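You operate a simulated robot arm through the tools that you are given. There is no shell and no other tool. Be economical: measure what you need, move in short steps, check, and stop when the job is done.

The job below is to be done with a simulated two-armed robot. You get a single attempt, and the scene is never put back.

JOB
On the top of the road side table, fold the checked cloth in half, so that its two short edges meet.

Only the result counts: the job must be done as asked and must still hold three seconds after the hand-in. Knocking over, shifting, dropping, spilling or breaking anything else fails it. Flat cloth is picked up by pressing the open fingertips on it (5 to 10 N) and closing them slowly along it; thin cloth reads only 2 to 8 mm in the jaws.

ROBOT AND FRAMES
Two 7-joint arms with two-finger parallel grippers on one trunk, on a base that drives. Base frame: it is fixed to the floor where the robot stands at the start and does not move with it; the origin is under the middle of the robot, x ahead of it, y to its left, z up; the surface under the hand at the start is at about z = 0.792. Readings come in m, degrees, newtons and seconds.
The left shoulder is at the start at [0.07, 0.163, 1.095], the right one opposite. With the tool pointing down near the work surface each hand reaches from about 0.4 to 0.88 m from the robot's upright axis, wherever it stands, measured 20 degrees to its own side. Places, roughly: top of the road side table [0.5, 0.1, 0.8]. Payload 3.43 kg a hand.
The TCP of each hand is the grasp point between the finger pads, 0.034 m short of the fingertips. In the tool frame z runs along the fingers and y along their closing line. Largest opening 0.128 m; finger width 0.024, thickness 0.012; the body of the gripper, 0.048 by 0.13 m, starts 0.096 m behind the TCP.
Orientation is told as [roll, pitch, yaw] about the base's x, y, z axes, in that order, counted from this pose: with the fingers straight down and closing along the base's y, the tool's x points along the base's -x, its y along +y and its z along -z.

CONTROLS
- The arms move only by the tool servo_tool. It takes "left_plan", "right_plan" or both (then of equal length, played together; a hand with none holds still); each is one flat list of numbers, 7 for each row, row after row: the closure, from 0 (fully open) to 1 (shut), then the shift along the base's x, y, z in m, then the turn, a rotation vector about the base's x, y, z in rad. In form: [claw, dx, dy, dz, rx, ry, rz, claw, dx, dy, dz, rx, ry, rz, ...]. A call has 1 to 20 rows; each row is the pose to reach, as a shift and turn from the pose commanded when the call began. A row lasts 0.2 s, in which the tool goes at most 0.05 m and 8.6 degrees; a call with a longer step from one row to the next is refused whole, and so is a gripper value outside its range. Where a pose cannot be reached the arm comes as near as it can. A force on the tool above 40 N (or 10 N above the force at the start of the call, whichever is more), or a blocked arm, ends the call early, and 0.2 s more pass. Each finger travels about 0.153 m/s and halts on what it meets, pressing with about 29 N; the grip force reading is that of the motor and also rises with nothing between the fingers. The clock runs only during rows and for 0.2 s after the last one: add rows that repeat a pose to give the fingers time. The reply holds the time, the measured pose of the TCP, the force on the tool along the base axes, the opening and the grip force, in the units named above and with some noise, with the torque about the TCP (base axes, N m) and any sound that the robot's microphone picked up.
- Cameras (640 x 400 px; columns grow to the right, rows downward): "scene" is now at [0.1275, 0.0237, 1.3092]; the picture's right is [0.29, -0.96, -0.00], its down [-0.67, -0.21, -0.71] and it looks along [0.68, 0.21, -0.70] (base axes); focal length 214 px, centre (320, 200). "left" rides on the left gripper at [0.076, 0.011, -0.16] in its tool frame; the picture's right is [-0.15, 0.99, 0.00], its down [-0.88, -0.13, -0.46] and it looks along [-0.45, -0.07, 0.89] (tool axes); focal length 234 px, centre (320, 200). "right" rides on the right gripper at [0.076, -0.011, -0.16] in its tool frame; the picture's right is [0.15, 0.99, 0.00], its down [-0.88, 0.13, -0.46] and it looks along [-0.45, 0.07, 0.89] (tool axes); focal length 234 px, centre (320, 200). There is no depth. A picture from a camera that has moved, and an enlarged one, comes with that camera's place and axes in the base frame and with its lens.
- grab_frame(camera): a new picture of that camera. It takes no simulated time.
- slide_trunk(by): slides the trunk up (or, below 0, down) by that many m; the arms and the scene camera ride with it, the base frame stays. It gives what a move gives, with no picture.
- roll_base(legs): drives the robot by 1 to 6 legs, each [ahead, left, turn to the left] in m, m and degrees, along the robot's own axes; the way and the turn of a leg run together, so that a leg with both is an arc; at most 1.5 m and 180 degrees a leg. The arms and the cameras ride along, it lands a little off, and it stops where it bumps. It gives what a move gives.
- turn_head(pan, tilt): turns the head with the scene camera to pan (to the left, within 86 degrees either way) and tilt (down, from -29 to 69), counted from straight ahead of the robot. It gives what a move gives.
- enlarge(camera, box): a new picture of the part [left, top, right, bottom] of that camera's present view, enlarged. It takes no simulated time.
- hand_in(): hands the job in; it is judged then, once.

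Go step by step. Nothing tells you exact positions but the pictures and the camera data: compare them with the known pose of the tool, close in by small moves and look again before you grip or let go. The budget is 120 turns and 108 pictures, counting those below and the enlarged ones. Unless the task says otherwise, let go and move clear before handing in, and close with one line.

The tools are called after "Emit:" as name(argument=value, ...) on one line, values as JSON. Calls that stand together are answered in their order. servo_tool: Moves the arms, as the interface text tells. Its arguments: {"type":"object","properties":{"left_plan":{"type":"array"},"right_plan":{"type":"array"}},"required":[]} The other tools are called the same way: slide_trunk (by) slides the trunk up or down; roll_base (legs) drives the base; turn_head (pan, tilt) turns the head that bears the scene camera; grab_frame (camera) takes a picture; enlarge (camera, box) takes an enlarged picture of a part of a camera's view; hand_in () hands the job in.

At the start:

```text
time: 0.0
left_tool_pos: [0.662, 0.1185, 0.9867]
left_ee_rot: [0.0, 0.0, 0.1]
left_contact_force: [0.5, -0.4, -0.4]
left_torque: [0.02, 0.0, -0.03]
left_finger_gap: 0.128
left_grasp_force: 0.0
right_tool_pos: [0.4899, -0.3502, 1.0201]
right_ee_rot: [0.0, 0.0, 0.0]
right_contact_force: [-0.2, 0.4, 0.0]
right_torque: [0.03, 0.0, -0.05]
right_finger_gap: 0.1282
right_grasp_force: 0.0
trunk travel left (down, up): [-0.575, 0.365]
robot x, y, heading: [-0.0022, 0.0002, -0.2]
head pan, tilt: [17.1, 44.8]
```

scene: 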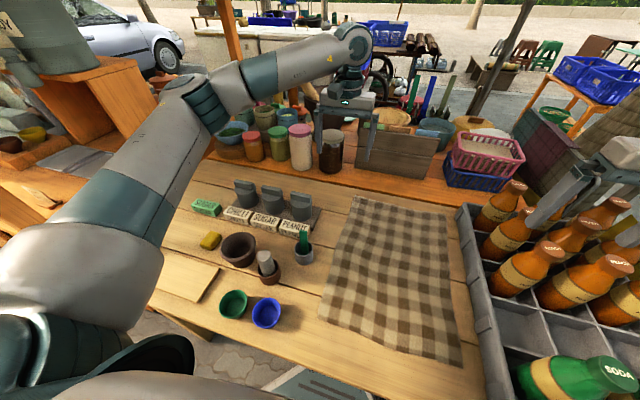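
right: 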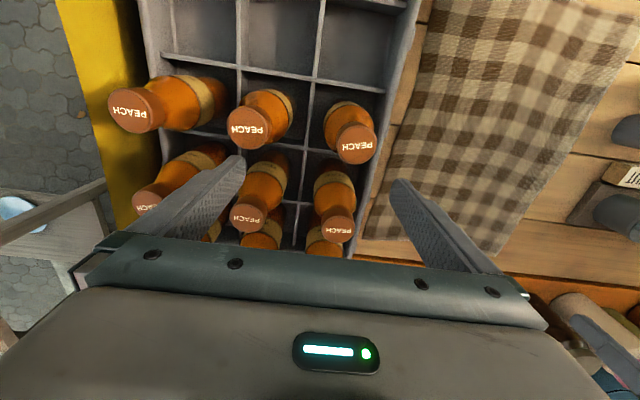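
left: 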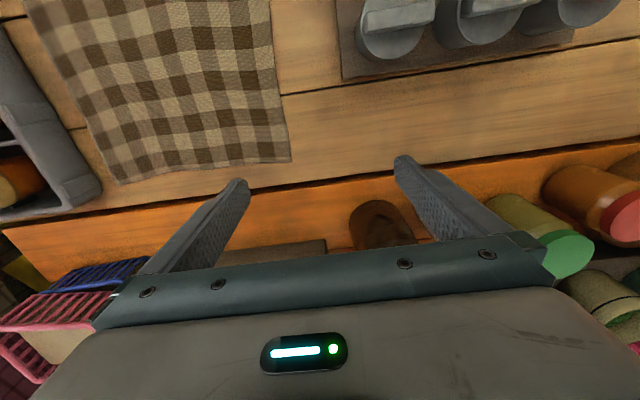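

I see the checked cloth at roughly x 0.27–0.68, y −0.23–0.07, with its short edges at the near and far ends and a bottle crate along its right side. I'll look closer before moving.

Emit:
enlarge(camera="scene", box=[300, 180, 500, 380])

Emit:
turn_head(pan=-10, tilt=60)

Emit:
grab_frame(camera="scene")

```text
2.00 times, centred on (400, 280) of scene
camera zoom: at [0.1275, 0.0237, 1.3092], right [0.29, -0.96, 0.0], down [-0.67, -0.21, -0.71], along [0.68, 0.21, -0.7], focal length 429 px, centre (160, 40)
```

zoom: 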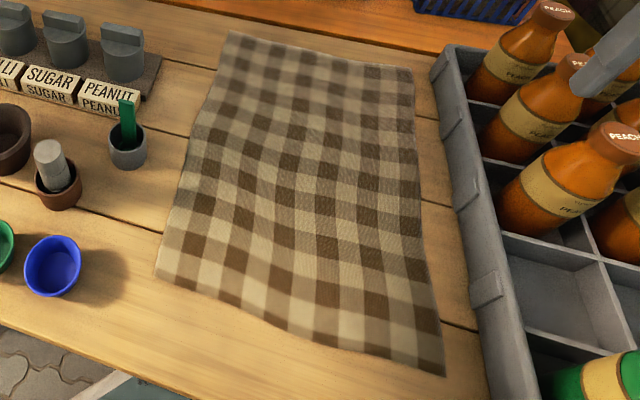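

```text
time: 0.9
left_tool_pos: [0.663, 0.1192, 0.9881]
left_ee_rot: [0.0, 0.0, 0.0]
left_contact_force: [0.0, 0.2, -1.0]
left_torque: [0.04, -0.01, 0.02]
left_finger_gap: 0.1282
left_grasp_force: 0.1
right_tool_pos: [0.4876, -0.3501, 1.0201]
right_ee_rot: [0.1, -0.1, 0.1]
right_contact_force: [0.2, -0.5, -0.1]
right_torque: [0.02, 0.01, 0.01]
right_finger_gap: 0.1278
right_grasp_force: 0.0
trunk travel left (down, up): [-0.575, 0.365]
robot x, y, heading: [-0.0031, -0.0003, 0.0]
head pan, tilt: [-10.0, 60.0]
```

```text
103 pictures are left
camera scene: at [0.1153, -0.0118, 1.2894], right [-0.17, -0.98, 0.0], down [-0.85, 0.15, -0.5], along [0.49, -0.09, -0.87], focal length 214 px, centre (320, 200)
```

scene: 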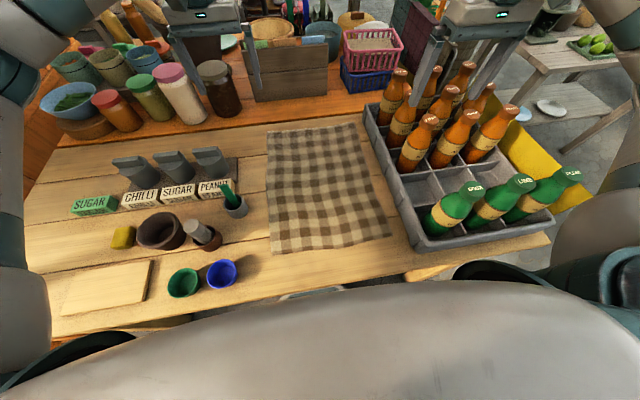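

The cloth spans about (0.67, 0.06)/(0.67,−0.237) at the far edge to (0.27, 0.076)/(0.267,−0.211) at the near edge. I'll raise both hands, then back the base up about 0.15 m so that both edges are in reach.

Emit:
servo_tool(left_plan=[0, 0, 0, 0.04, 0, 0, 0, 0, 0, 0, 0.08, 0, 0, 0, 0, 0, 0, 0.12, 0, 0, 0], right_plan=[0, 0, 0, 0.04, 0, 0, 0, 0, 0, 0, 0.08, 0, 0, 0, 0, 0, 0, 0.12, 0, 0, 0])

Emit:
roll_base(legs=[[-0.15, 0, 0]])

Emit:
servo_tool(right_plan=[0, 0, 0, 0, 0, 0, -0.142, 0, 0, 0, 0, 0, 0, -0.284, 0, 0, 0.02, 0, 0, 0, -0.426, 0, 0, 0.04, 0, 0, 0, -0.568, 0, 0, 0.06, 0, 0, 0, -0.71, 0, 0, 0.08, 0, 0, 0, -0.852, 0, 0, 0.1, 0, 0, 0, -0.994, 0, 0, 0.12, 0, 0, 0, -1.136, 0, 0, 0.14, 0, 0, 0, -1.278, 0, 0, 0.14, 0, 0, 0, -1.42, 0, 0, 0.14, 0, 0, 0, -1.562], left_plan=[0, 0, 0, 0, 0, 0, 0.142, 0, 0, 0, 0, 0, 0, 0.284, 0, 0, 0, 0, 0, 0, 0.426, 0, 0, 0, 0, 0, 0, 0.568, 0, 0, 0, 0, 0, 0, 0.71, 0, 0, 0, 0, 0, 0, 0.852, 0, 0, 0, 0, 0, 0, 0.994, 0, 0, 0, 0, 0, 0, 1.136, 0, 0, 0, 0, 0, 0, 1.278, 0, 0, 0, 0, 0, 0, 1.42, 0, 0, 0, 0, 0, 0, 1.562])

Emit:
turn_head(pan=-5, tilt=52)

Emit:
grab_frame(camera="scene")

```text
time: 1.7
left_tool_pos: [0.662, 0.1201, 1.1107]
left_ee_rot: [-0.1, 0.0, 0.0]
left_contact_force: [0.2, 0.6, -1.1]
left_torque: [-0.01, -0.01, 0.0]
left_finger_gap: 0.128
left_grasp_force: 0.1
right_tool_pos: [0.4885, -0.3503, 1.1413]
right_ee_rot: [0.0, 0.0, 0.0]
right_contact_force: [-1.2, -0.8, 0.4]
right_torque: [-0.07, -0.05, 0.0]
right_finger_gap: 0.128
right_grasp_force: 0.1
trunk travel left (down, up): [-0.575, 0.365]
robot x, y, heading: [-0.0012, 0.0008, -0.2]
head pan, tilt: [-10.0, 60.0]
```

```text
time: 3.1
left_tool_pos: [0.5125, 0.1173, 1.1092]
left_ee_rot: [0.1, 0.0, -0.1]
left_contact_force: [0.2, -0.1, 0.1]
left_torque: [0.0, -0.01, 0.02]
left_finger_gap: 0.1283
left_grasp_force: 0.1
right_tool_pos: [0.3384, -0.3508, 1.1391]
right_ee_rot: [0.1, 0.0, 0.0]
right_contact_force: [0.3, 0.2, -0.4]
right_torque: [-0.03, -0.05, -0.04]
right_finger_gap: 0.1283
right_grasp_force: 0.0
trunk travel left (down, up): [-0.575, 0.365]
robot x, y, heading: [-0.1476, 0.0007, -0.0]
head pan, tilt: [-10.0, 60.0]
```

```text
time: 5.5
left_tool_pos: [0.5125, 0.1177, 1.1093]
left_ee_rot: [0.0, 0.0, 89.7]
left_contact_force: [0.1, 0.7, 1.6]
left_torque: [-0.01, 0.0, 0.01]
left_finger_gap: 0.1279
left_grasp_force: 0.1
right_tool_pos: [0.3383, -0.2114, 1.1385]
right_ee_rot: [0.0, 0.1, -89.8]
right_contact_force: [0.4, 1.0, -0.3]
right_torque: [-0.03, 0.01, -0.01]
right_finger_gap: 0.128
right_grasp_force: 0.0
trunk travel left (down, up): [-0.575, 0.365]
robot x, y, heading: [-0.1468, 0.0022, -0.1]
head pan, tilt: [-10.0, 60.0]
```

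```text
time: 6.2
left_tool_pos: [0.5122, 0.1159, 1.109]
left_ee_rot: [-0.1, 0.0, 89.5]
left_contact_force: [0.8, -0.4, 0.4]
left_torque: [0.01, 0.02, 0.01]
left_finger_gap: 0.1281
left_grasp_force: 0.2
right_tool_pos: [0.3378, -0.2105, 1.1389]
right_ee_rot: [0.0, 0.0, -89.7]
right_contact_force: [0.1, -0.7, 0.1]
right_torque: [0.02, 0.02, 0.04]
right_finger_gap: 0.128
right_grasp_force: 0.1
trunk travel left (down, up): [-0.575, 0.365]
robot x, y, heading: [-0.151, 0.0004, -0.1]
head pan, tilt: [-5.0, 52.0]
```

```text
102 pictures are left
camera scene: at [-0.0271, -0.0069, 1.2993], right [-0.09, -1.0, 0.0], down [-0.79, 0.07, -0.61], along [0.61, -0.05, -0.79], focal length 214 px, centre (320, 200)
```

scene: 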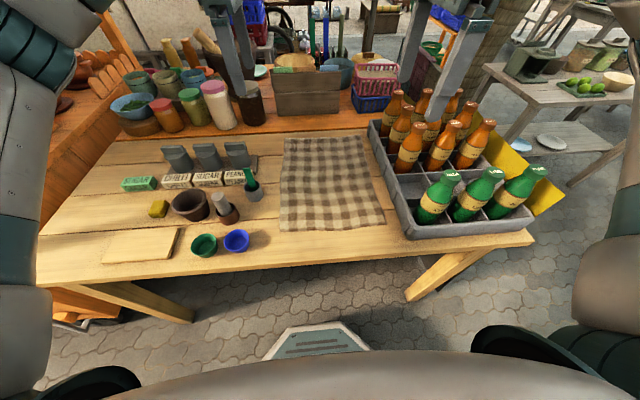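

The view is clear and both hands are turned so they close along x. I'll bring them above the far corners next.

Emit:
servo_tool(left_plan=[0, 0.021, -0.011, 0, 0, 0, 0, 0, 0.042, -0.022, 0, 0, 0, 0, 0, 0.063, -0.033, 0, 0, 0, 0, 0, 0.084, -0.044, 0, 0, 0, 0, 0, 0.105, -0.055, 0, 0, 0, 0, 0, 0.126, -0.066, 0, 0, 0, 0, 0, 0.148, -0.077, 0, 0, 0, 0, 0.3, 0.148, -0.077, -0.04, 0, 0, 0, 0.5, 0.148, -0.077, -0.08, 0, 0, 0, 0.65, 0.148, -0.077, -0.12, 0, 0, 0, 0.65, 0.148, -0.077, -0.15, 0, 0, 0, 0.65, 0.148, -0.077, -0.15, 0, 0, 0], right_plan=[0, 0.046, 0, 0, 0, 0, 0, 0, 0.092, 0, 0, 0, 0, 0, 0, 0.138, 0, 0, 0, 0, 0, 0, 0.184, 0, 0, 0, 0, 0, 0, 0.23, 0, 0, 0, 0, 0, 0, 0.276, 0, 0, 0, 0, 0, 0, 0.322, 0, 0, 0, 0, 0, 0.3, 0.322, 0, -0.045, 0, 0, 0, 0.5, 0.322, 0, -0.09, 0, 0, 0, 0.65, 0.322, 0, -0.135, 0, 0, 0, 0.65, 0.322, 0, -0.18, 0, 0, 0, 0.65, 0.322, 0, -0.18, 0, 0, 0])

Emit:
grab_frame(camera="scene")

Emit:
grab_frame(camera="left")

Emit:
grab_frame(camera="right")

```text
time: 8.8
left_tool_pos: [0.6546, 0.0458, 0.957]
left_ee_rot: [-0.1, 0.1, 89.4]
left_contact_force: [0.0, -0.1, 0.6]
left_torque: [-0.01, -0.01, 0.01]
left_finger_gap: 0.0449
left_grasp_force: 0.1
left hand out of reach, approached as far as the arm can: row 6, 7, 8, 9, 10, 11, 12
right_tool_pos: [0.6754, -0.2102, 0.9651]
right_ee_rot: [0.0, 0.0, -89.7]
right_contact_force: [0.5, 0.0, -0.2]
right_torque: [-0.01, -0.02, 0.03]
right_finger_gap: 0.0449
right_grasp_force: 0.1
right hand out of reach, approached as far as the arm can: row 7, 8, 10, 11, 12
trunk travel left (down, up): [-0.575, 0.365]
robot x, y, heading: [-0.1512, -0.0023, 0.0]
head pan, tilt: [-5.0, 52.0]
```

```text
101 pictures are left
camera scene: at [-0.0285, -0.006, 1.2995], right [-0.09, -1.0, 0.0], down [-0.78, 0.07, -0.62], along [0.61, -0.06, -0.79], focal length 214 px, centre (320, 200)
```

scene: 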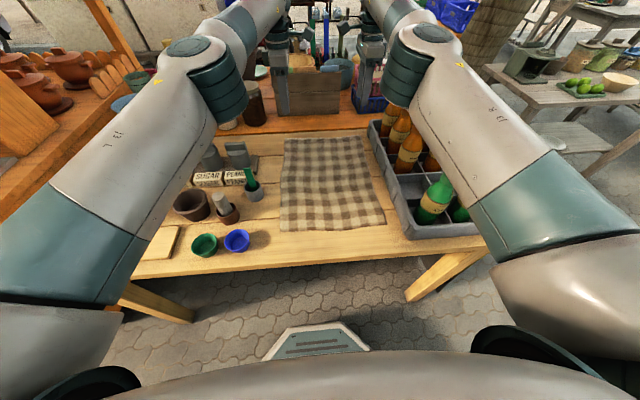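

```text
100 pictures are left
camera left: at [0.6423, -0.0306, 1.1173], right [-0.99, 0.16, 0.0], down [0.14, 0.88, 0.46], along [0.07, 0.45, -0.89], focal length 234 px, centre (320, 200)
```

left: 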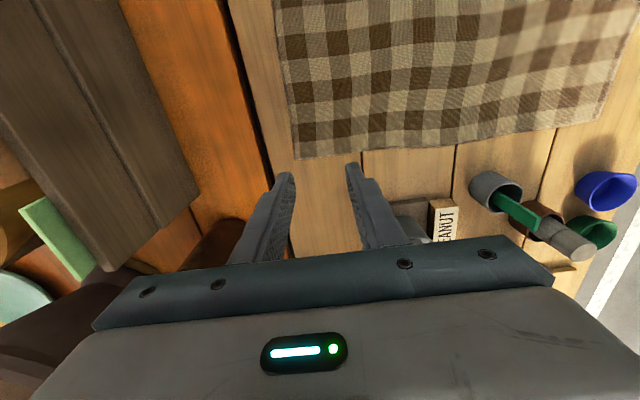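

```text
99 pictures are left
camera right: at [0.6636, -0.1347, 1.1227], right [0.99, 0.15, 0.0], down [0.14, -0.88, 0.46], along [0.07, -0.45, -0.89], focal length 234 px, centre (320, 200)
```

right: 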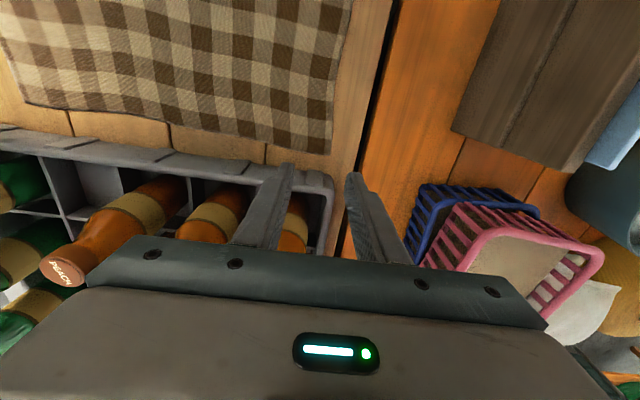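

Close-up views put the far edge at about x 0.688, with corners at y +0.061 and −0.227. I'll descend to just above the cloth, with the jaws part closed, and check whether the arm reaches it at that height.

Emit:
servo_tool(left_plan=[0.766, 0, 0, -0.03, 0, 0, 0, 0.766, 0, 0, -0.06, 0, 0, 0, 0.766, 0, 0, -0.09, 0, 0, 0, 0.766, 0, 0, -0.115, 0, 0, 0, 0.766, 0, 0, -0.115, 0, 0, 0], right_plan=[0.766, 0, 0, -0.03, 0, 0, 0, 0.766, 0, 0, -0.06, 0, 0, 0, 0.766, 0, 0, -0.09, 0, 0, 0, 0.766, 0, 0, -0.115, 0, 0, 0, 0.766, 0, 0, -0.115, 0, 0, 0])

Emit:
grab_frame(camera="left")

Emit:
grab_frame(camera="right")

```text
time: 10.0
left_tool_pos: [0.6539, 0.0445, 0.8435]
left_ee_rot: [0.1, 0.0, 89.4]
left_contact_force: [-0.5, 0.0, 0.0]
left_torque: [0.01, -0.03, 0.0]
left_finger_gap: 0.0299
left_grasp_force: 0.1
right_tool_pos: [0.6817, -0.2106, 0.8469]
right_ee_rot: [-0.2, 0.0, -89.6]
right_contact_force: [0.4, -0.2, 0.8]
right_torque: [-0.03, -0.02, 0.04]
right_finger_gap: 0.0299
right_grasp_force: 0.0
right hand out of reach, approached as far as the arm can: row 2, 3, 4, 5
trunk travel left (down, up): [-0.575, 0.365]
robot x, y, heading: [-0.1503, -0.0017, 0.1]
head pan, tilt: [-5.0, 52.0]
```

```text
98 pictures are left
camera left: at [0.6416, -0.0313, 1.0029], right [-0.99, 0.16, 0.0], down [0.14, 0.88, 0.46], along [0.07, 0.45, -0.89], focal length 234 px, centre (320, 200)
```

left: 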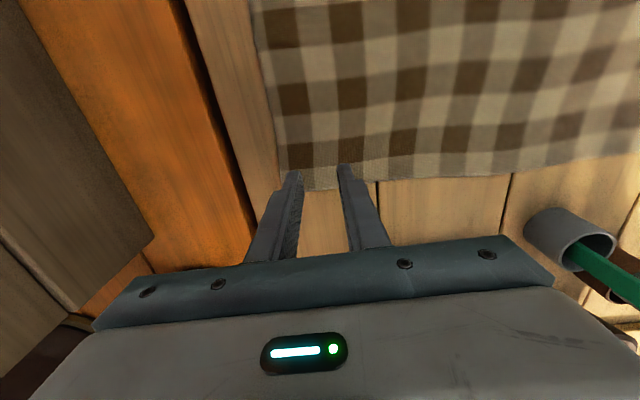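

```text
97 pictures are left
camera right: at [0.6713, -0.1354, 1.0061], right [0.99, 0.15, 0.0], down [0.14, -0.88, 0.46], along [0.07, -0.45, -0.89], focal length 234 px, centre (320, 200)
```

right: 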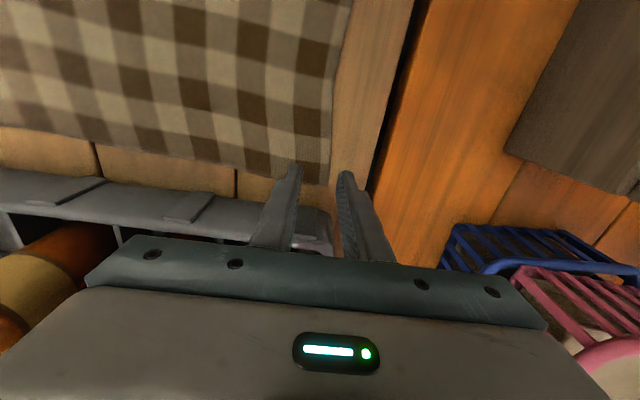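

The left jaws sit well just inside the edge, but the right hand is about 2 cm too far out in x. I'll shift both inward from their corners and re-check.

Emit:
servo_tool(left_plan=[0.766, 0.002, -0.007, 0, 0, 0, 0, 0.766, 0.004, -0.015, 0, 0, 0, 0, 0.766, 0.004, -0.015, 0, 0, 0, 0], right_plan=[0.766, -0.012, 0.004, 0, 0, 0, 0, 0.766, -0.023, 0.008, 0, 0, 0, 0, 0.766, -0.023, 0.008, 0, 0, 0, 0])

```text
time: 10.8
left_tool_pos: [0.6577, 0.0303, 0.8428]
left_ee_rot: [0.1, 0.1, 89.4]
left_contact_force: [0.0, 0.2, 0.8]
left_torque: [-0.03, 0.01, -0.01]
left_finger_gap: 0.0302
left_grasp_force: 0.1
right_tool_pos: [0.6828, -0.202, 0.8461]
right_ee_rot: [-0.2, 0.0, -89.6]
right_contact_force: [-0.8, -0.6, 0.4]
right_torque: [0.02, 0.04, 0.0]
right_finger_gap: 0.03
right_grasp_force: 0.0
right hand out of reach, approached as far as the arm can: row 1, 2, 3
trunk travel left (down, up): [-0.575, 0.365]
robot x, y, heading: [-0.1511, 0.0046, 0.1]
head pan, tilt: [-5.0, 52.0]
```

The right arm seems stuck on a joint limit at this stretch. I'll lift and pull both hands back, drive the base forward 7 cm, and approach again.

Emit:
servo_tool(left_plan=[0.766, 0, 0, 0.04, 0, 0, 0, 0.766, 0, 0, 0.08, 0, 0, 0, 0.766, 0, 0, 0.12, 0, 0, 0, 0.766, -0.04, 0, 0.12, 0, 0, 0, 0.766, -0.08, 0, 0.12, 0, 0, 0, 0.766, -0.12, 0, 0.12, 0, 0, 0, 0.766, -0.12, 0, 0.12, 0, 0, 0], right_plan=[0.766, 0, 0, 0.04, 0, 0, 0, 0.766, 0, 0, 0.08, 0, 0, 0, 0.766, 0, 0, 0.12, 0, 0, 0, 0.766, -0.04, 0, 0.12, 0, 0, 0, 0.766, -0.08, 0, 0.12, 0, 0, 0, 0.766, -0.12, 0, 0.12, 0, 0, 0, 0.766, -0.12, 0, 0.12, 0, 0, 0])

```text
time: 12.4
left_tool_pos: [0.6425, 0.0141, 0.9722]
left_ee_rot: [0.3, 0.0, 89.5]
left_contact_force: [0.0, -0.4, -0.3]
left_torque: [0.02, 0.01, 0.03]
left_finger_gap: 0.0302
left_grasp_force: 0.1
left hand out of reach, approached as far as the arm can: row 2, 3, 4, 5, 6, 7
right_tool_pos: [0.5626, -0.2014, 0.9635]
right_ee_rot: [-0.1, -0.1, -89.7]
right_contact_force: [0.0, 0.3, -0.4]
right_torque: [-0.03, 0.01, -0.02]
right_finger_gap: 0.0298
right_grasp_force: 0.0
right hand out of reach, approached as far as the arm can: row 3
trunk travel left (down, up): [-0.575, 0.365]
robot x, y, heading: [-0.1532, -0.0008, -0.1]
head pan, tilt: [-5.0, 52.0]
```

The right hand came back, but now the left one is stuck at its limit. I'll move the left outward and back to free it.

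Emit:
servo_tool(left_plan=[0.766, 0, 0.03, 0.03, 0, 0, 0, 0.766, 0, 0.06, 0.06, 0, 0, 0, 0.766, -0.03, 0.08, 0.09, 0, 0, 0, 0.766, -0.06, 0.1, 0.12, 0, 0, 0, 0.766, -0.09, 0.1, 0.12, 0, 0, 0, 0.766, -0.09, 0.1, 0.12, 0, 0, 0])

```text
time: 13.8
left_tool_pos: [0.6287, 0.1002, 1.1138]
left_ee_rot: [0.1, 0.0, 89.4]
left_contact_force: [0.7, 0.0, 0.7]
left_torque: [-0.04, -0.01, 0.0]
left_finger_gap: 0.0301
left_grasp_force: 0.1
left hand out of reach, approached as far as the arm can: row 1, 2, 3, 4, 5, 6
right_tool_pos: [0.5632, -0.2016, 0.9654]
right_ee_rot: [0.1, 0.1, -89.6]
right_contact_force: [-0.1, 0.3, 0.8]
right_torque: [0.03, -0.04, -0.03]
right_finger_gap: 0.03
right_grasp_force: 0.0
trunk travel left (down, up): [-0.575, 0.365]
robot x, y, heading: [-0.1492, 0.0001, 0.1]
head pan, tilt: [-5.0, 52.0]
```

The left is still limited. I'll relax its yaw a bit while pulling back.

Emit:
servo_tool(left_plan=[0.766, 0, 0, 0, 0, 0, -0.14, 0.766, 0, 0, 0, 0, 0, -0.28, 0.766, -0.03, 0, 0, 0, 0, -0.42, 0.766, -0.06, 0, 0, 0, 0, -0.42, 0.766, -0.09, 0, 0, 0, 0, -0.42, 0.766, -0.09, 0, 0, 0, 0, -0.28, 0.766, -0.09, 0, 0, 0, 0, -0.14, 0.766, -0.09, 0, 0, 0, 0, 0, 0.766, -0.09, 0, 0, 0, 0, 0])

```text
time: 15.8
left_tool_pos: [0.6153, 0.0796, 1.1359]
left_ee_rot: [0.3, 0.0, 88.0]
left_contact_force: [-0.7, -0.1, -0.2]
left_torque: [-0.02, 0.01, -0.01]
left_finger_gap: 0.03
left_grasp_force: 0.1
left hand out of reach, approached as far as the arm can: row 3, 4, 5, 6, 7, 8, 9
right_tool_pos: [0.5632, -0.2027, 0.9637]
right_ee_rot: [0.0, 0.1, -89.6]
right_contact_force: [0.1, 0.6, -0.6]
right_torque: [-0.01, 0.03, -0.02]
right_finger_gap: 0.0301
right_grasp_force: 0.1
trunk travel left (down, up): [-0.575, 0.365]
robot x, y, heading: [-0.1509, -0.0004, -0.2]
head pan, tilt: [-5.0, 52.0]
```

Emit:
grab_frame(camera="scene")

Emit:
servo_tool(left_plan=[0.766, 0, 0, 0, 0, 0, -0.14, 0.766, 0, 0, 0, 0, 0, -0.28, 0.766, 0, 0, 0, 0, 0, -0.42, 0.766, 0, 0, 0, 0, 0, -0.56, 0.766, 0, 0, 0, 0, 0, -0.7, 0.766, 0, 0, 0, 0, 0, -0.84, 0.766, 0, 0, 0, 0, 0, -0.98, 0.766, 0, 0, 0, 0, 0, -1.12, 0.766, 0, 0, 0, 0, 0, -1.26, 0.766, 0, 0, 0, 0, 0, -1.4, 0.766, 0, 0, 0, 0, 0, -1.54, 0.766, 0, 0, 0, 0, 0, -1.54])

Emit:
grab_frame(camera="scene")

```text
96 pictures are left
camera scene: at [-0.0267, -0.007, 1.2993], right [-0.09, -1.0, 0.0], down [-0.79, 0.07, -0.62], along [0.61, -0.05, -0.79], focal length 214 px, centre (320, 200)
```

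scene: 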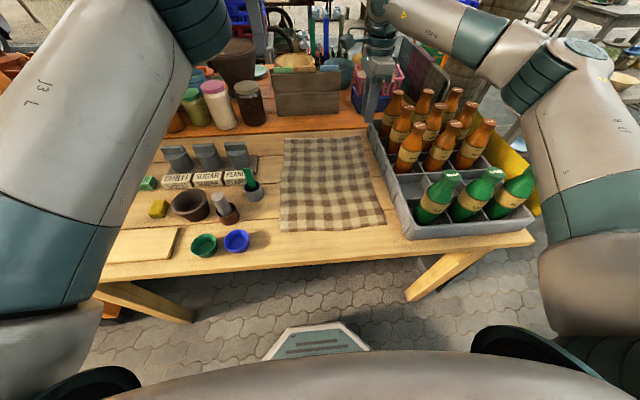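

```text
time: 18.4
left_tool_pos: [0.6166, 0.0846, 1.1335]
left_ee_rot: [0.1, 0.2, 1.1]
left_contact_force: [0.8, -0.3, 0.5]
left_torque: [0.0, 0.02, 0.03]
left_finger_gap: 0.03
left_grasp_force: 0.0
right_tool_pos: [0.5636, -0.2025, 0.9648]
right_ee_rot: [0.1, 0.0, -89.6]
right_contact_force: [-0.1, 0.2, -0.5]
right_torque: [0.0, 0.02, -0.02]
right_finger_gap: 0.03
right_grasp_force: 0.0
trunk travel left (down, up): [-0.575, 0.365]
robot x, y, heading: [-0.1503, -0.0028, -0.3]
head pan, tilt: [-5.0, 52.0]
```

```text
95 pictures are left
camera scene: at [-0.027, -0.0069, 1.2993], right [-0.09, -1.0, 0.0], down [-0.79, 0.07, -0.62], along [0.61, -0.05, -0.79], focal length 214 px, centre (320, 200)
```

scene: 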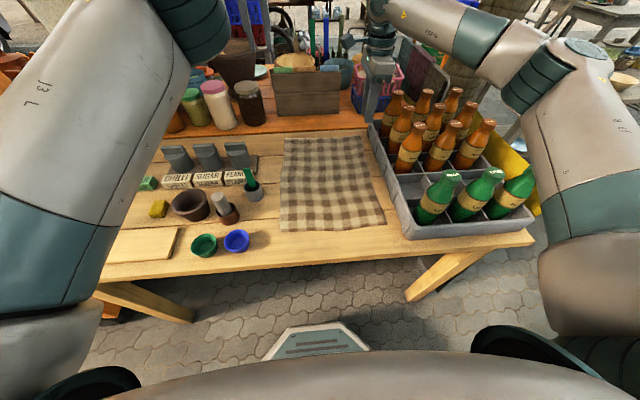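

The left arm is stretched straight (elbow near singular), which explains the sticking. I'll pull it back now to bend the elbow again.

Emit:
servo_tool(left_plan=[0.766, -0.03, 0, -0.02, 0, 0, 0, 0.766, -0.06, 0, -0.04, 0, 0, 0, 0.766, -0.09, 0.01, -0.04, 0, 0, 0, 0.766, -0.12, 0.02, -0.04, 0, 0, 0, 0.766, -0.15, 0.02, -0.04, 0, 0, 0, 0.766, -0.15, 0.02, -0.04, 0, 0, 0])

Emit:
grab_frame(camera="scene")

```text
time: 19.8
left_tool_pos: [0.6163, 0.082, 1.1325]
left_ee_rot: [0.0, 0.1, 1.2]
left_contact_force: [0.6, -0.2, 0.6]
left_torque: [-0.02, -0.03, 0.0]
left_finger_gap: 0.0302
left_grasp_force: 0.0
left hand out of reach, approached as far as the arm can: row 1, 2, 3, 4, 5, 6
right_tool_pos: [0.5634, -0.2029, 0.966]
right_ee_rot: [0.0, -0.1, -89.6]
right_contact_force: [0.6, -0.1, 0.8]
right_torque: [-0.03, 0.04, 0.01]
right_finger_gap: 0.03
right_grasp_force: 0.2
trunk travel left (down, up): [-0.575, 0.365]
robot x, y, heading: [-0.148, -0.002, 0.0]
head pan, tilt: [-5.0, 52.0]
```

```text
94 pictures are left
camera scene: at [-0.0269, -0.0069, 1.2993], right [-0.09, -1.0, 0.0], down [-0.79, 0.07, -0.62], along [0.61, -0.05, -0.79], focal length 214 px, centre (320, 200)
```

scene: 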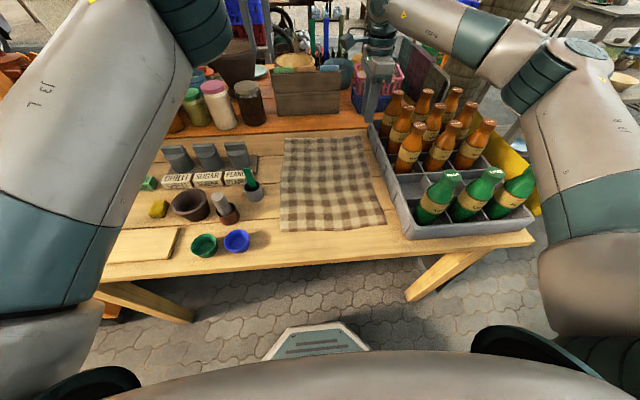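

Emit:
servo_tool(left_plan=[0.766, 0, 0, -0.03, 0, 0, 0, 0.766, 0, 0, -0.06, 0, 0, 0, 0.766, 0, 0, -0.09, 0, 0, 0, 0.766, 0, 0, -0.12, 0, 0, 0, 0.766, 0, 0, -0.12, 0, 0, 0])

Emit:
servo_tool(left_plan=[0.766, -0.02, 0, 0, 0, 0, 0, 0.766, -0.04, 0, 0, 0, 0, 0, 0.766, -0.06, 0, 0, 0, 0, 0, 0.766, -0.08, 0, 0, 0, 0, 0, 0.766, -0.08, 0, 0, 0, 0, 0])

```text
time: 21.0
left_tool_pos: [0.6459, 0.0712, 1.0314]
left_ee_rot: [0.0, 0.2, 1.2]
left_contact_force: [-0.4, 0.1, -0.1]
left_torque: [0.02, 0.03, 0.0]
left_finger_gap: 0.03
left_grasp_force: 0.1
left hand out of reach, approached as far as the arm can: row 1, 2, 3, 4, 5
right_tool_pos: [0.5627, -0.202, 0.9653]
right_ee_rot: [-0.1, 0.0, -89.6]
right_contact_force: [-1.1, 0.3, -0.5]
right_torque: [0.03, 0.01, -0.01]
right_finger_gap: 0.03
right_grasp_force: 0.1
trunk travel left (down, up): [-0.575, 0.365]
robot x, y, heading: [-0.1503, -0.0026, -0.0]
head pan, tilt: [-5.0, 52.0]
```

```text
time: 22.2
left_tool_pos: [0.6412, 0.0611, 1.0437]
left_ee_rot: [0.0, 0.1, 1.2]
left_contact_force: [0.4, -0.1, 0.0]
left_torque: [0.01, 0.0, 0.0]
left_finger_gap: 0.0297
left_grasp_force: 0.1
left hand out of reach, approached as far as the arm can: row 1, 2, 3, 4, 5
right_tool_pos: [0.5636, -0.2019, 0.9642]
right_ee_rot: [-0.1, 0.0, -89.5]
right_contact_force: [0.5, -0.6, 0.2]
right_torque: [0.0, 0.01, -0.01]
right_finger_gap: 0.0302
right_grasp_force: 0.0
trunk travel left (down, up): [-0.575, 0.365]
robot x, y, heading: [-0.1505, -0.0026, -0.2]
head pan, tilt: [-5.0, 52.0]
```

The left hand just slides along its reach limit. I'll command a larger pull straight toward the shoulder so the elbow bends.

Emit:
servo_tool(left_plan=[0.766, -0.04, 0.005, -0.012, 0, 0, 0, 0.766, -0.08, 0.01, -0.024, 0, 0, 0, 0.766, -0.12, 0.015, -0.036, 0, 0, 0, 0.766, -0.16, 0.02, -0.048, 0, 0, 0, 0.766, -0.2, 0.025, -0.06, 0, 0, 0, 0.766, -0.24, 0.03, -0.06, 0, 0, 0, 0.766, -0.24, 0.03, -0.06, 0, 0, 0, 0.766, -0.24, 0.03, -0.06, 0, 0, 0, 0.766, -0.24, 0.03, -0.06, 0, 0, 0, 0.766, -0.24, 0.03, -0.06, 0, 0, 0])

Emit:
grab_frame(camera="scene")

```text
time: 24.4
left_tool_pos: [0.6411, 0.0593, 1.0413]
left_ee_rot: [0.0, 0.1, 1.3]
left_contact_force: [-0.2, 0.3, 0.3]
left_torque: [0.03, 0.0, 0.01]
left_finger_gap: 0.0299
left_grasp_force: 0.0
left hand out of reach, approached as far as the arm can: row 1, 2, 3, 4, 5, 6, 7, 8, 9, 10
right_tool_pos: [0.5632, -0.2027, 0.9648]
right_ee_rot: [0.0, 0.0, -89.7]
right_contact_force: [0.4, 0.6, -0.8]
right_torque: [0.04, 0.02, -0.02]
right_finger_gap: 0.0302
right_grasp_force: 0.0
trunk travel left (down, up): [-0.575, 0.365]
robot x, y, heading: [-0.1539, -0.0044, -0.0]
head pan, tilt: [-5.0, 52.0]
```

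```text
93 pictures are left
camera scene: at [-0.0269, -0.0069, 1.2993], right [-0.09, -1.0, 0.0], down [-0.79, 0.07, -0.62], along [0.61, -0.05, -0.79], focal length 214 px, centre (320, 200)
```

scene: 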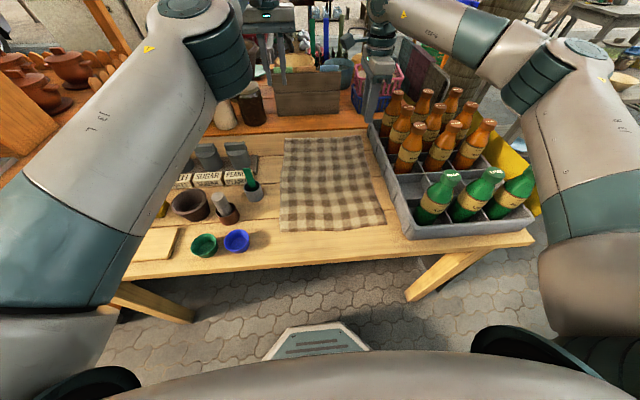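

I suspect the elbow has passed straight onto its stop. I'll push outward briefly, then descend inside the reach sphere, which worked earlier.

Emit:
servo_tool(left_plan=[0.766, 0.04, -0.01, 0.01, 0, 0, 0, 0.766, 0.08, -0.02, 0.02, 0, 0, 0, 0.766, 0.08, -0.03, 0.02, 0, 0, 0, 0.766, 0.04, -0.04, 0, 0, 0, 0, 0.766, 0.01, -0.04, -0.03, 0, 0, 0, 0.766, 0, -0.04, -0.07, 0, 0, 0, 0.766, 0, -0.04, -0.11, 0, 0, 0, 0.766, 0, -0.04, -0.14, 0, 0, 0, 0.766, 0, -0.04, -0.14, 0, 0, 0])

```text
time: 26.4
left_tool_pos: [0.6361, 0.0139, 0.8958]
left_ee_rot: [0.0, 0.0, 1.3]
left_contact_force: [0.2, 0.2, -0.3]
left_torque: [0.03, -0.02, 0.03]
left_finger_gap: 0.03
left_grasp_force: 0.0
left hand out of reach, approached as far as the arm can: row 1, 2, 3, 4, 5
right_tool_pos: [0.5623, -0.2013, 0.9656]
right_ee_rot: [-0.1, 0.0, -89.6]
right_contact_force: [-0.5, 0.1, -0.2]
right_torque: [0.02, -0.01, -0.04]
right_finger_gap: 0.0299
right_grasp_force: 0.1
trunk travel left (down, up): [-0.575, 0.365]
robot x, y, heading: [-0.1523, 0.0023, -0.3]
head pan, tilt: [-5.0, 52.0]
```

Free again. I'll pull the left back, then drive forward.

Emit:
servo_tool(left_plan=[0.766, -0.03, 0.005, 0.005, 0, 0, 0, 0.766, -0.06, 0.01, 0.01, 0, 0, 0, 0.766, -0.09, 0.015, 0.03, 0, 0, 0, 0.766, -0.1, 0.02, 0.06, 0, 0, 0, 0.766, -0.1, 0.02, 0.06, 0, 0, 0])

Emit:
roll_base(legs=[[0.08, 0, 0]])

Emit:
servo_tool(left_plan=[0.766, 0, 0, 0, 0, 0, 0.142, 0.766, 0, 0, 0, 0, 0, 0.284, 0.766, 0, 0, 0, 0, 0, 0.426, 0.766, 0, 0, 0, 0, 0, 0.568, 0.766, 0, 0, 0, 0, 0, 0.71, 0.766, 0, 0, 0, 0, 0, 0.852, 0.766, 0, 0, 0, 0, 0, 0.994, 0.766, 0, 0, 0, 0, 0, 1.136, 0.766, 0, 0, 0, 0, 0, 1.278, 0.766, 0, 0, 0, 0, 0, 1.42, 0.766, 0, 0, 0, 0, 0, 1.55])

Emit:
grab_frame(camera="scene")

```text
time: 27.6
left_tool_pos: [0.5341, 0.0325, 0.9543]
left_ee_rot: [0.0, 0.1, 1.3]
left_contact_force: [-0.8, 0.5, 0.0]
left_torque: [0.01, 0.02, 0.0]
left_finger_gap: 0.0302
left_grasp_force: 0.1
right_tool_pos: [0.5637, -0.2031, 0.9649]
right_ee_rot: [0.1, 0.0, -89.6]
right_contact_force: [0.4, 0.1, -0.4]
right_torque: [0.02, 0.01, 0.01]
right_finger_gap: 0.0298
right_grasp_force: 0.0
trunk travel left (down, up): [-0.575, 0.365]
robot x, y, heading: [-0.1527, 0.0014, -0.1]
head pan, tilt: [-5.0, 52.0]
```

```text
time: 28.7
left_tool_pos: [0.6185, 0.0334, 0.9543]
left_ee_rot: [0.0, 0.1, 1.4]
left_contact_force: [-0.1, -0.5, 0.7]
left_torque: [0.04, 0.02, 0.02]
left_finger_gap: 0.0299
left_grasp_force: 0.0
right_tool_pos: [0.646, -0.2012, 0.9652]
right_ee_rot: [0.0, 0.0, -89.6]
right_contact_force: [0.2, -1.4, -0.3]
right_torque: [-0.04, -0.01, 0.02]
right_finger_gap: 0.0298
right_grasp_force: 0.1
trunk travel left (down, up): [-0.575, 0.365]
robot x, y, heading: [-0.0662, -0.0011, 0.1]
head pan, tilt: [-5.0, 52.0]
```

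```text
time: 31.1
left_tool_pos: [0.6179, 0.0319, 0.9542]
left_ee_rot: [0.0, 0.0, 90.2]
left_contact_force: [0.0, 0.4, 0.5]
left_torque: [0.0, -0.02, 0.02]
left_finger_gap: 0.0302
left_grasp_force: 0.0
right_tool_pos: [0.6465, -0.2002, 0.9653]
right_ee_rot: [0.0, 0.0, -89.5]
right_contact_force: [0.5, -1.0, 0.0]
right_torque: [0.0, -0.01, -0.02]
right_finger_gap: 0.0301
right_grasp_force: 0.0
trunk travel left (down, up): [-0.575, 0.365]
robot x, y, heading: [-0.068, 0.0003, 0.3]
head pan, tilt: [-5.0, 52.0]
```

```text
92 pictures are left
camera scene: at [0.0563, -0.0066, 1.2993], right [-0.09, -1.0, 0.0], down [-0.79, 0.07, -0.62], along [0.61, -0.05, -0.79], focal length 214 px, centre (320, 200)
```

scene: 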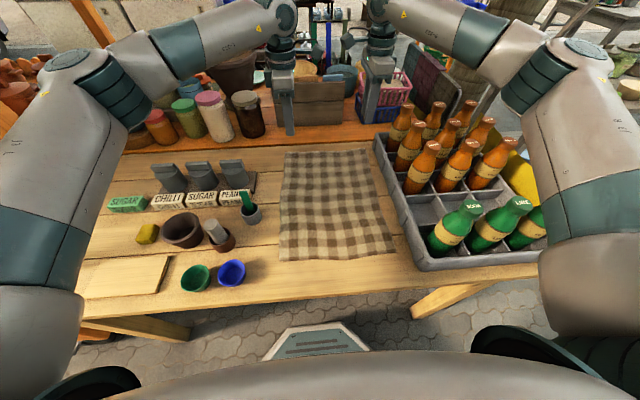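

Both elbows are well bent now. I'll descend to just above the far edge.

Emit:
servo_tool(left_plan=[0.766, 0.02, 0, -0.02, 0, 0, 0, 0.766, 0.042, 0, -0.05, 0, 0, 0, 0.766, 0.042, 0, -0.09, 0, 0, 0, 0.766, 0.042, 0, -0.114, 0, 0, 0, 0.766, 0.042, 0, -0.114, 0, 0, 0], right_plan=[0.766, 0.007, 0, -0.025, 0, 0, 0, 0.766, 0.0135, 0, -0.06, 0, 0, 0, 0.766, 0.0135, 0, -0.1, 0, 0, 0, 0.766, 0.0135, 0, -0.125, 0, 0, 0, 0.766, 0.0135, 0, -0.125, 0, 0, 0])

Emit:
grab_frame(camera="left")

Emit:
grab_frame(camera="right")

Emit:
enlarge(camera="scene", box=[250, 80, 410, 180])

```text
time: 32.3
left_tool_pos: [0.6587, 0.0337, 0.8407]
left_ee_rot: [-0.1, -0.1, 90.0]
left_contact_force: [-0.6, 0.3, -0.3]
left_torque: [0.01, -0.08, 0.0]
left_finger_gap: 0.0298
left_grasp_force: 0.0
right_tool_pos: [0.6599, -0.202, 0.8402]
right_ee_rot: [0.0, -0.1, -89.5]
right_contact_force: [-0.3, -0.6, 0.3]
right_torque: [-0.03, -0.01, 0.01]
right_finger_gap: 0.0302
right_grasp_force: 0.1
trunk travel left (down, up): [-0.575, 0.365]
robot x, y, heading: [-0.0663, 0.0013, -0.1]
head pan, tilt: [-5.0, 52.0]
```

```text
91 pictures are left
camera left: at [0.6471, -0.0428, 1.0003], right [-0.99, 0.14, 0.0], down [0.13, 0.88, 0.46], along [0.07, 0.45, -0.89], focal length 234 px, centre (320, 200)
```

left: 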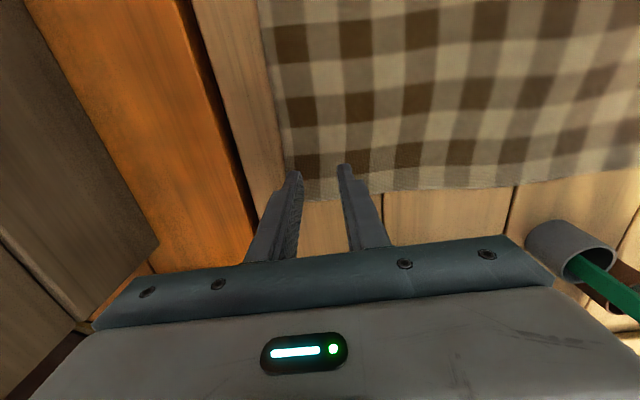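

```text
90 pictures are left
camera right: at [0.6481, -0.1263, 0.9997], right [0.99, 0.16, 0.0], down [0.14, -0.88, 0.46], along [0.07, -0.45, -0.89], focal length 234 px, centre (320, 200)
```

right: 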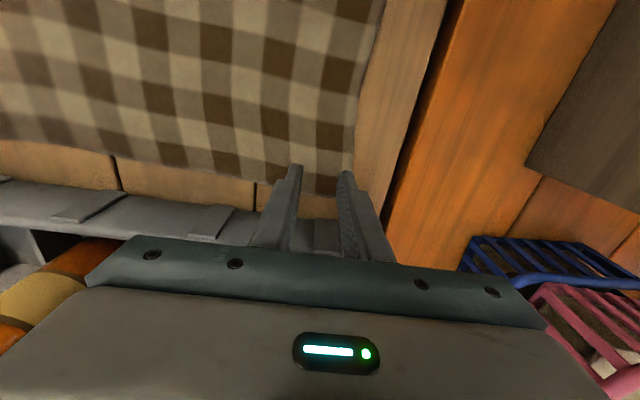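

```text
4.00 times, centred on (330, 130) of scene
camera zoom: at [0.0557, -0.0065, 1.2994], right [-0.09, -1.0, 0.0], down [-0.79, 0.07, -0.62], along [0.61, -0.05, -0.79], focal length 858 px, centre (280, 480)
```

zoom: 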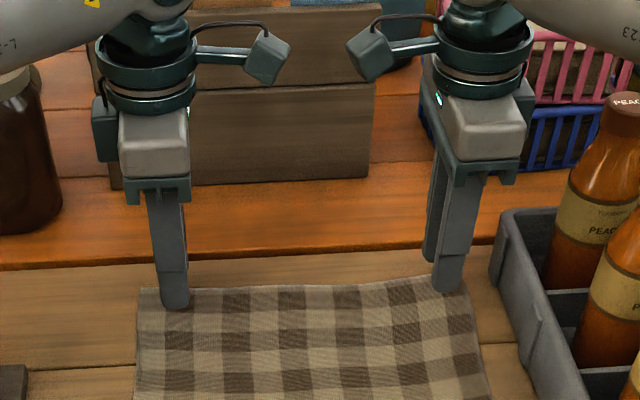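

The scene camera checks out against the known fingertips, and the edge is at x ≈ 0.675–0.684. I'll shift 1 cm inward and lower gently to contact.

Emit:
servo_tool(left_plan=[0.766, -0.01, 0, 0, 0, 0, 0, 0.766, -0.01, 0, -0.006, 0, 0, 0, 0.766, -0.01, 0, -0.01, 0, 0, 0, 0.766, -0.01, 0, -0.012, 0, 0, 0], right_plan=[0.766, -0.01, 0, 0, 0, 0, 0, 0.766, -0.01, 0, -0.006, 0, 0, 0, 0.766, -0.01, 0, -0.01, 0, 0, 0, 0.766, -0.01, 0, -0.012, 0, 0, 0])

```text
time: 33.3
left_tool_pos: [0.6483, 0.0329, 0.83]
left_ee_rot: [0.0, 0.0, 90.1]
left_contact_force: [-0.1, 0.1, -0.3]
left_torque: [-0.03, 0.05, -0.03]
left_finger_gap: 0.0301
left_grasp_force: 0.0
right_tool_pos: [0.6491, -0.2013, 0.8284]
right_ee_rot: [0.0, 0.0, -89.4]
right_contact_force: [0.0, 0.0, 0.2]
right_torque: [0.01, -0.02, 0.0]
right_finger_gap: 0.0298
right_grasp_force: 0.1
trunk travel left (down, up): [-0.575, 0.365]
robot x, y, heading: [-0.07, -0.0029, 0.1]
head pan, tilt: [-5.0, 52.0]
```

Emit:
servo_tool(left_plan=[0.766, 0, 0, -0.002, 0, 0, 0, 0.766, 0, 0, -0.003, 0, 0, 0], right_plan=[0.766, 0, 0, -0.002, 0, 0, 0, 0.766, 0, 0, -0.003, 0, 0, 0])

```text
time: 33.9
left_tool_pos: [0.6486, 0.0332, 0.8258]
left_ee_rot: [0.0, 0.0, 90.0]
left_contact_force: [-0.5, -0.7, -0.6]
left_torque: [0.03, -0.02, -0.01]
left_finger_gap: 0.03
left_grasp_force: 0.0
right_tool_pos: [0.6507, -0.2015, 0.8238]
right_ee_rot: [0.0, 0.0, -89.5]
right_contact_force: [0.2, -0.4, 0.2]
right_torque: [-0.01, -0.01, 0.02]
right_finger_gap: 0.03
right_grasp_force: 0.0
trunk travel left (down, up): [-0.575, 0.365]
robot x, y, heading: [-0.0691, -0.0009, 0.2]
head pan, tilt: [-5.0, 52.0]
```

No contact yet; continuing down in 1 mm steps.

Emit:
servo_tool(left_plan=[0.766, 0, 0, -0.001, 0, 0, 0, 0.766, 0, 0, -0.002, 0, 0, 0], right_plan=[0.766, 0, 0, -0.001, 0, 0, 0, 0.766, 0, 0, -0.002, 0, 0, 0])

Emit:
enlarge(camera="scene", box=[250, 80, 410, 180])

```text
time: 34.5
left_tool_pos: [0.6488, 0.0331, 0.8234]
left_ee_rot: [-0.1, 0.1, 90.2]
left_contact_force: [-0.1, 0.0, 0.1]
left_torque: [0.01, 0.02, 0.0]
left_finger_gap: 0.0301
left_grasp_force: 0.0
right_tool_pos: [0.651, -0.201, 0.8225]
right_ee_rot: [0.0, -0.1, -89.5]
right_contact_force: [0.2, 0.4, 0.0]
right_torque: [-0.01, 0.0, -0.02]
right_finger_gap: 0.0301
right_grasp_force: 0.0
trunk travel left (down, up): [-0.575, 0.365]
robot x, y, heading: [-0.0678, 0.0013, 0.2]
head pan, tilt: [-5.0, 52.0]
```

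```text
4.00 times, centred on (330, 130) of scene
camera zoom: at [0.0562, -0.0066, 1.2993], right [-0.09, -1.0, 0.0], down [-0.79, 0.07, -0.62], along [0.61, -0.05, -0.79], focal length 858 px, centre (280, 480)
```

zoom: 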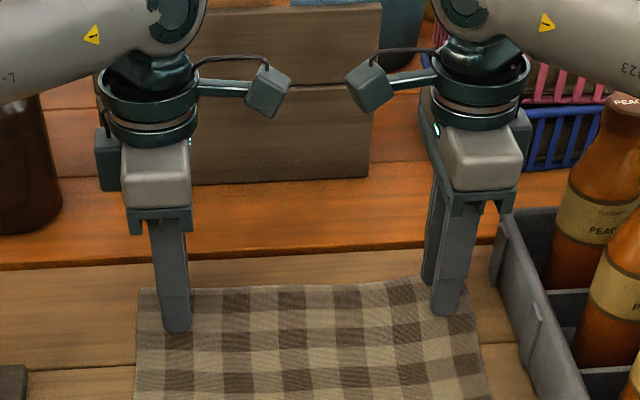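

Emit:
servo_tool(left_plan=[0.766, 0, 0, -0.001, 0, 0, 0, 0.766, 0, 0, -0.002, 0, 0, 0, 0.766, 0, 0, -0.003, 0, 0, 0], right_plan=[0.766, 0, 0, -0.001, 0, 0, 0, 0.766, 0, 0, -0.002, 0, 0, 0, 0.766, 0, 0, -0.003, 0, 0, 0])

```text
time: 35.3
left_tool_pos: [0.6493, 0.0334, 0.8195]
left_ee_rot: [-0.1, 0.0, 90.1]
left_contact_force: [-0.3, -0.2, 0.8]
left_torque: [-0.03, 0.01, -0.01]
left_finger_gap: 0.03
left_grasp_force: 0.0
right_tool_pos: [0.6495, -0.2001, 0.8192]
right_ee_rot: [0.1, 0.0, -89.6]
right_contact_force: [0.8, -0.1, 0.9]
right_torque: [0.0, 0.01, 0.03]
right_finger_gap: 0.0302
right_grasp_force: 0.0
trunk travel left (down, up): [-0.575, 0.365]
robot x, y, heading: [-0.0697, -0.0001, 0.0]
head pan, tilt: [-5.0, 52.0]
```

Emit:
servo_tool(left_plan=[0.766, 0.004, 0, -0.001, 0, 0, 0, 0.766, 0.004, 0, -0.002, 0, 0, 0, 0.766, 0.004, 0, -0.003, 0, 0, 0], right_plan=[0.766, 0.004, 0, -0.001, 0, 0, 0, 0.766, 0.004, 0, -0.002, 0, 0, 0, 0.766, 0.004, 0, -0.003, 0, 0, 0])

```text
time: 36.1
left_tool_pos: [0.6515, 0.0325, 0.8164]
left_ee_rot: [0.0, 0.0, 90.1]
left_contact_force: [0.0, -0.2, 0.0]
left_torque: [0.0, 0.0, 0.0]
left_finger_gap: 0.0301
left_grasp_force: 0.1
right_tool_pos: [0.6534, -0.1996, 0.8162]
right_ee_rot: [0.0, -0.1, -89.5]
right_contact_force: [-1.3, 0.1, 0.2]
right_torque: [-0.02, 0.01, 0.01]
right_finger_gap: 0.0301
right_grasp_force: 0.1
trunk travel left (down, up): [-0.575, 0.365]
robot x, y, heading: [-0.0659, -0.0023, 0.2]
head pan, tilt: [-5.0, 52.0]
```

Emit:
enlarge(camera="right", box=[220, 100, 440, 260])

Emit:
servo_tool(left_plan=[0.766, 0, 0, -0.001, 0, 0, 0, 0.766, 0, 0, -0.002, 0, 0, 0, 0.766, 0, 0, -0.003, 0, 0, 0], right_plan=[0.766, 0, 0, -0.001, 0, 0, 0, 0.766, 0, 0, -0.002, 0, 0, 0, 0.766, 0, 0, -0.003, 0, 0, 0])

```text
2.50 times, centred on (330, 180) of right
camera zoom: at [0.6413, -0.1245, 0.9754], right [0.99, 0.16, 0.0], down [0.14, -0.88, 0.46], along [0.07, -0.45, -0.89], focal length 585 px, centre (295, 250)
```

zoom: 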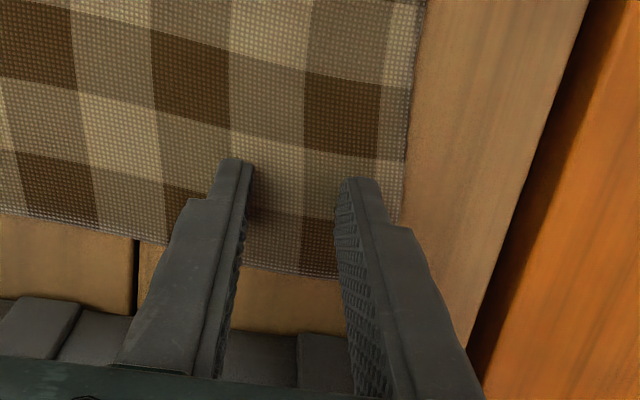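

```text
time: 36.9
left_tool_pos: [0.6514, 0.0343, 0.8155]
left_ee_rot: [-0.2, 0.1, 90.1]
left_contact_force: [2.0, -1.3, 6.5]
left_torque: [-0.01, -0.07, 0.01]
left_finger_gap: 0.0299
left_grasp_force: 0.1
right_tool_pos: [0.653, -0.2003, 0.8159]
right_ee_rot: [0.2, 0.0, -89.4]
right_contact_force: [-2.6, 0.3, 5.7]
right_torque: [-0.04, 0.07, -0.07]
right_finger_gap: 0.0301
right_grasp_force: 0.0
trunk travel left (down, up): [-0.575, 0.365]
robot x, y, heading: [-0.0705, 0.0014, -0.1]
head pan, tilt: [-5.0, 52.0]
```

Contact at about 6 N on both, with the outer fingers right at the edge. Now close slowly.

Emit:
servo_tool(left_plan=[0.79, 0, 0, -0.0005, 0, 0, 0, 0.82, 0, 0, -0.001, 0, 0, 0, 0.85, 0, 0, -0.001, 0, 0, 0, 0.88, 0, 0, -0.001, 0, 0, 0, 0.91, 0, 0, -0.001, 0, 0, 0, 0.94, 0, 0, -0.001, 0, 0, 0, 0.97, 0, 0, -0.001, 0, 0, 0, 1, 0, 0, -0.001, 0, 0, 0, 1, 0, 0, -0.001, 0, 0, 0, 1, 0, 0, 0, 0, 0, 0], right_plan=[0.79, 0, 0, -0.0005, 0, 0, 0, 0.82, 0, 0, -0.001, 0, 0, 0, 0.85, 0, 0, -0.001, 0, 0, 0, 0.88, 0, 0, -0.001, 0, 0, 0, 0.91, 0, 0, -0.001, 0, 0, 0, 0.94, 0, 0, -0.001, 0, 0, 0, 0.97, 0, 0, -0.001, 0, 0, 0, 1, 0, 0, -0.001, 0, 0, 0, 1, 0, 0, -0.001, 0, 0, 0, 1, 0, 0, 0, 0, 0, 0])

Emit:
enlarge(camera="right", box=[220, 100, 440, 260])

Emit:
enlarge(camera="left", box=[220, 100, 440, 260])

```text
time: 39.1
left_tool_pos: [0.6515, 0.0332, 0.816]
left_ee_rot: [0.0, -0.1, 90.1]
left_contact_force: [3.3, -1.9, 23.2]
left_torque: [0.09, -0.17, -0.01]
left_finger_gap: 0.0
left_grasp_force: 28.5
right_tool_pos: [0.6511, -0.1991, 0.8166]
right_ee_rot: [0.1, 0.0, -89.6]
right_contact_force: [0.3, 0.6, 1.4]
right_torque: [-0.01, 0.01, 0.03]
right_finger_gap: 0.0001
right_grasp_force: 29.4
trunk travel left (down, up): [-0.575, 0.365]
robot x, y, heading: [-0.0696, -0.0023, 0.4]
head pan, tilt: [-5.0, 52.0]
```

```text
2.50 times, centred on (330, 180) of right
camera zoom: at [0.6393, -0.1247, 0.9751], right [0.99, 0.16, 0.0], down [0.14, -0.88, 0.46], along [0.07, -0.45, -0.89], focal length 585 px, centre (295, 250)
```

zoom: 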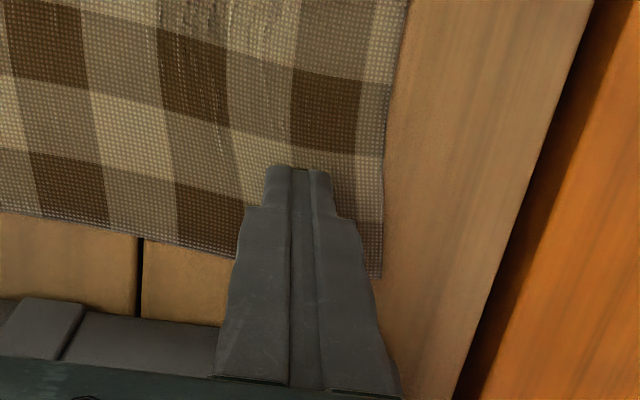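

```text
2.50 times, centred on (330, 180) of left
camera zoom: at [0.64, -0.0425, 0.9746], right [-0.99, 0.14, 0.0], down [0.13, 0.88, 0.46], along [0.07, 0.45, -0.89], focal length 585 px, centre (295, 250)
```

zoom: 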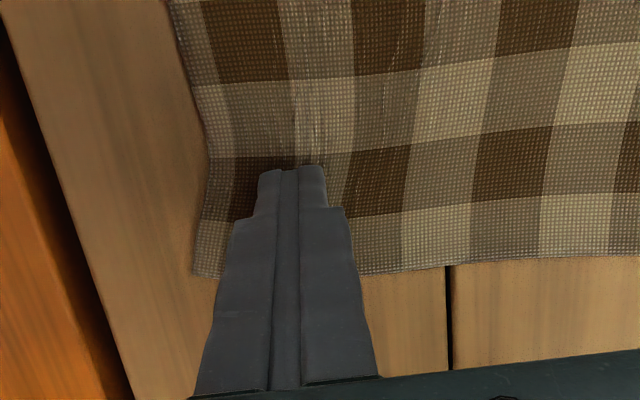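

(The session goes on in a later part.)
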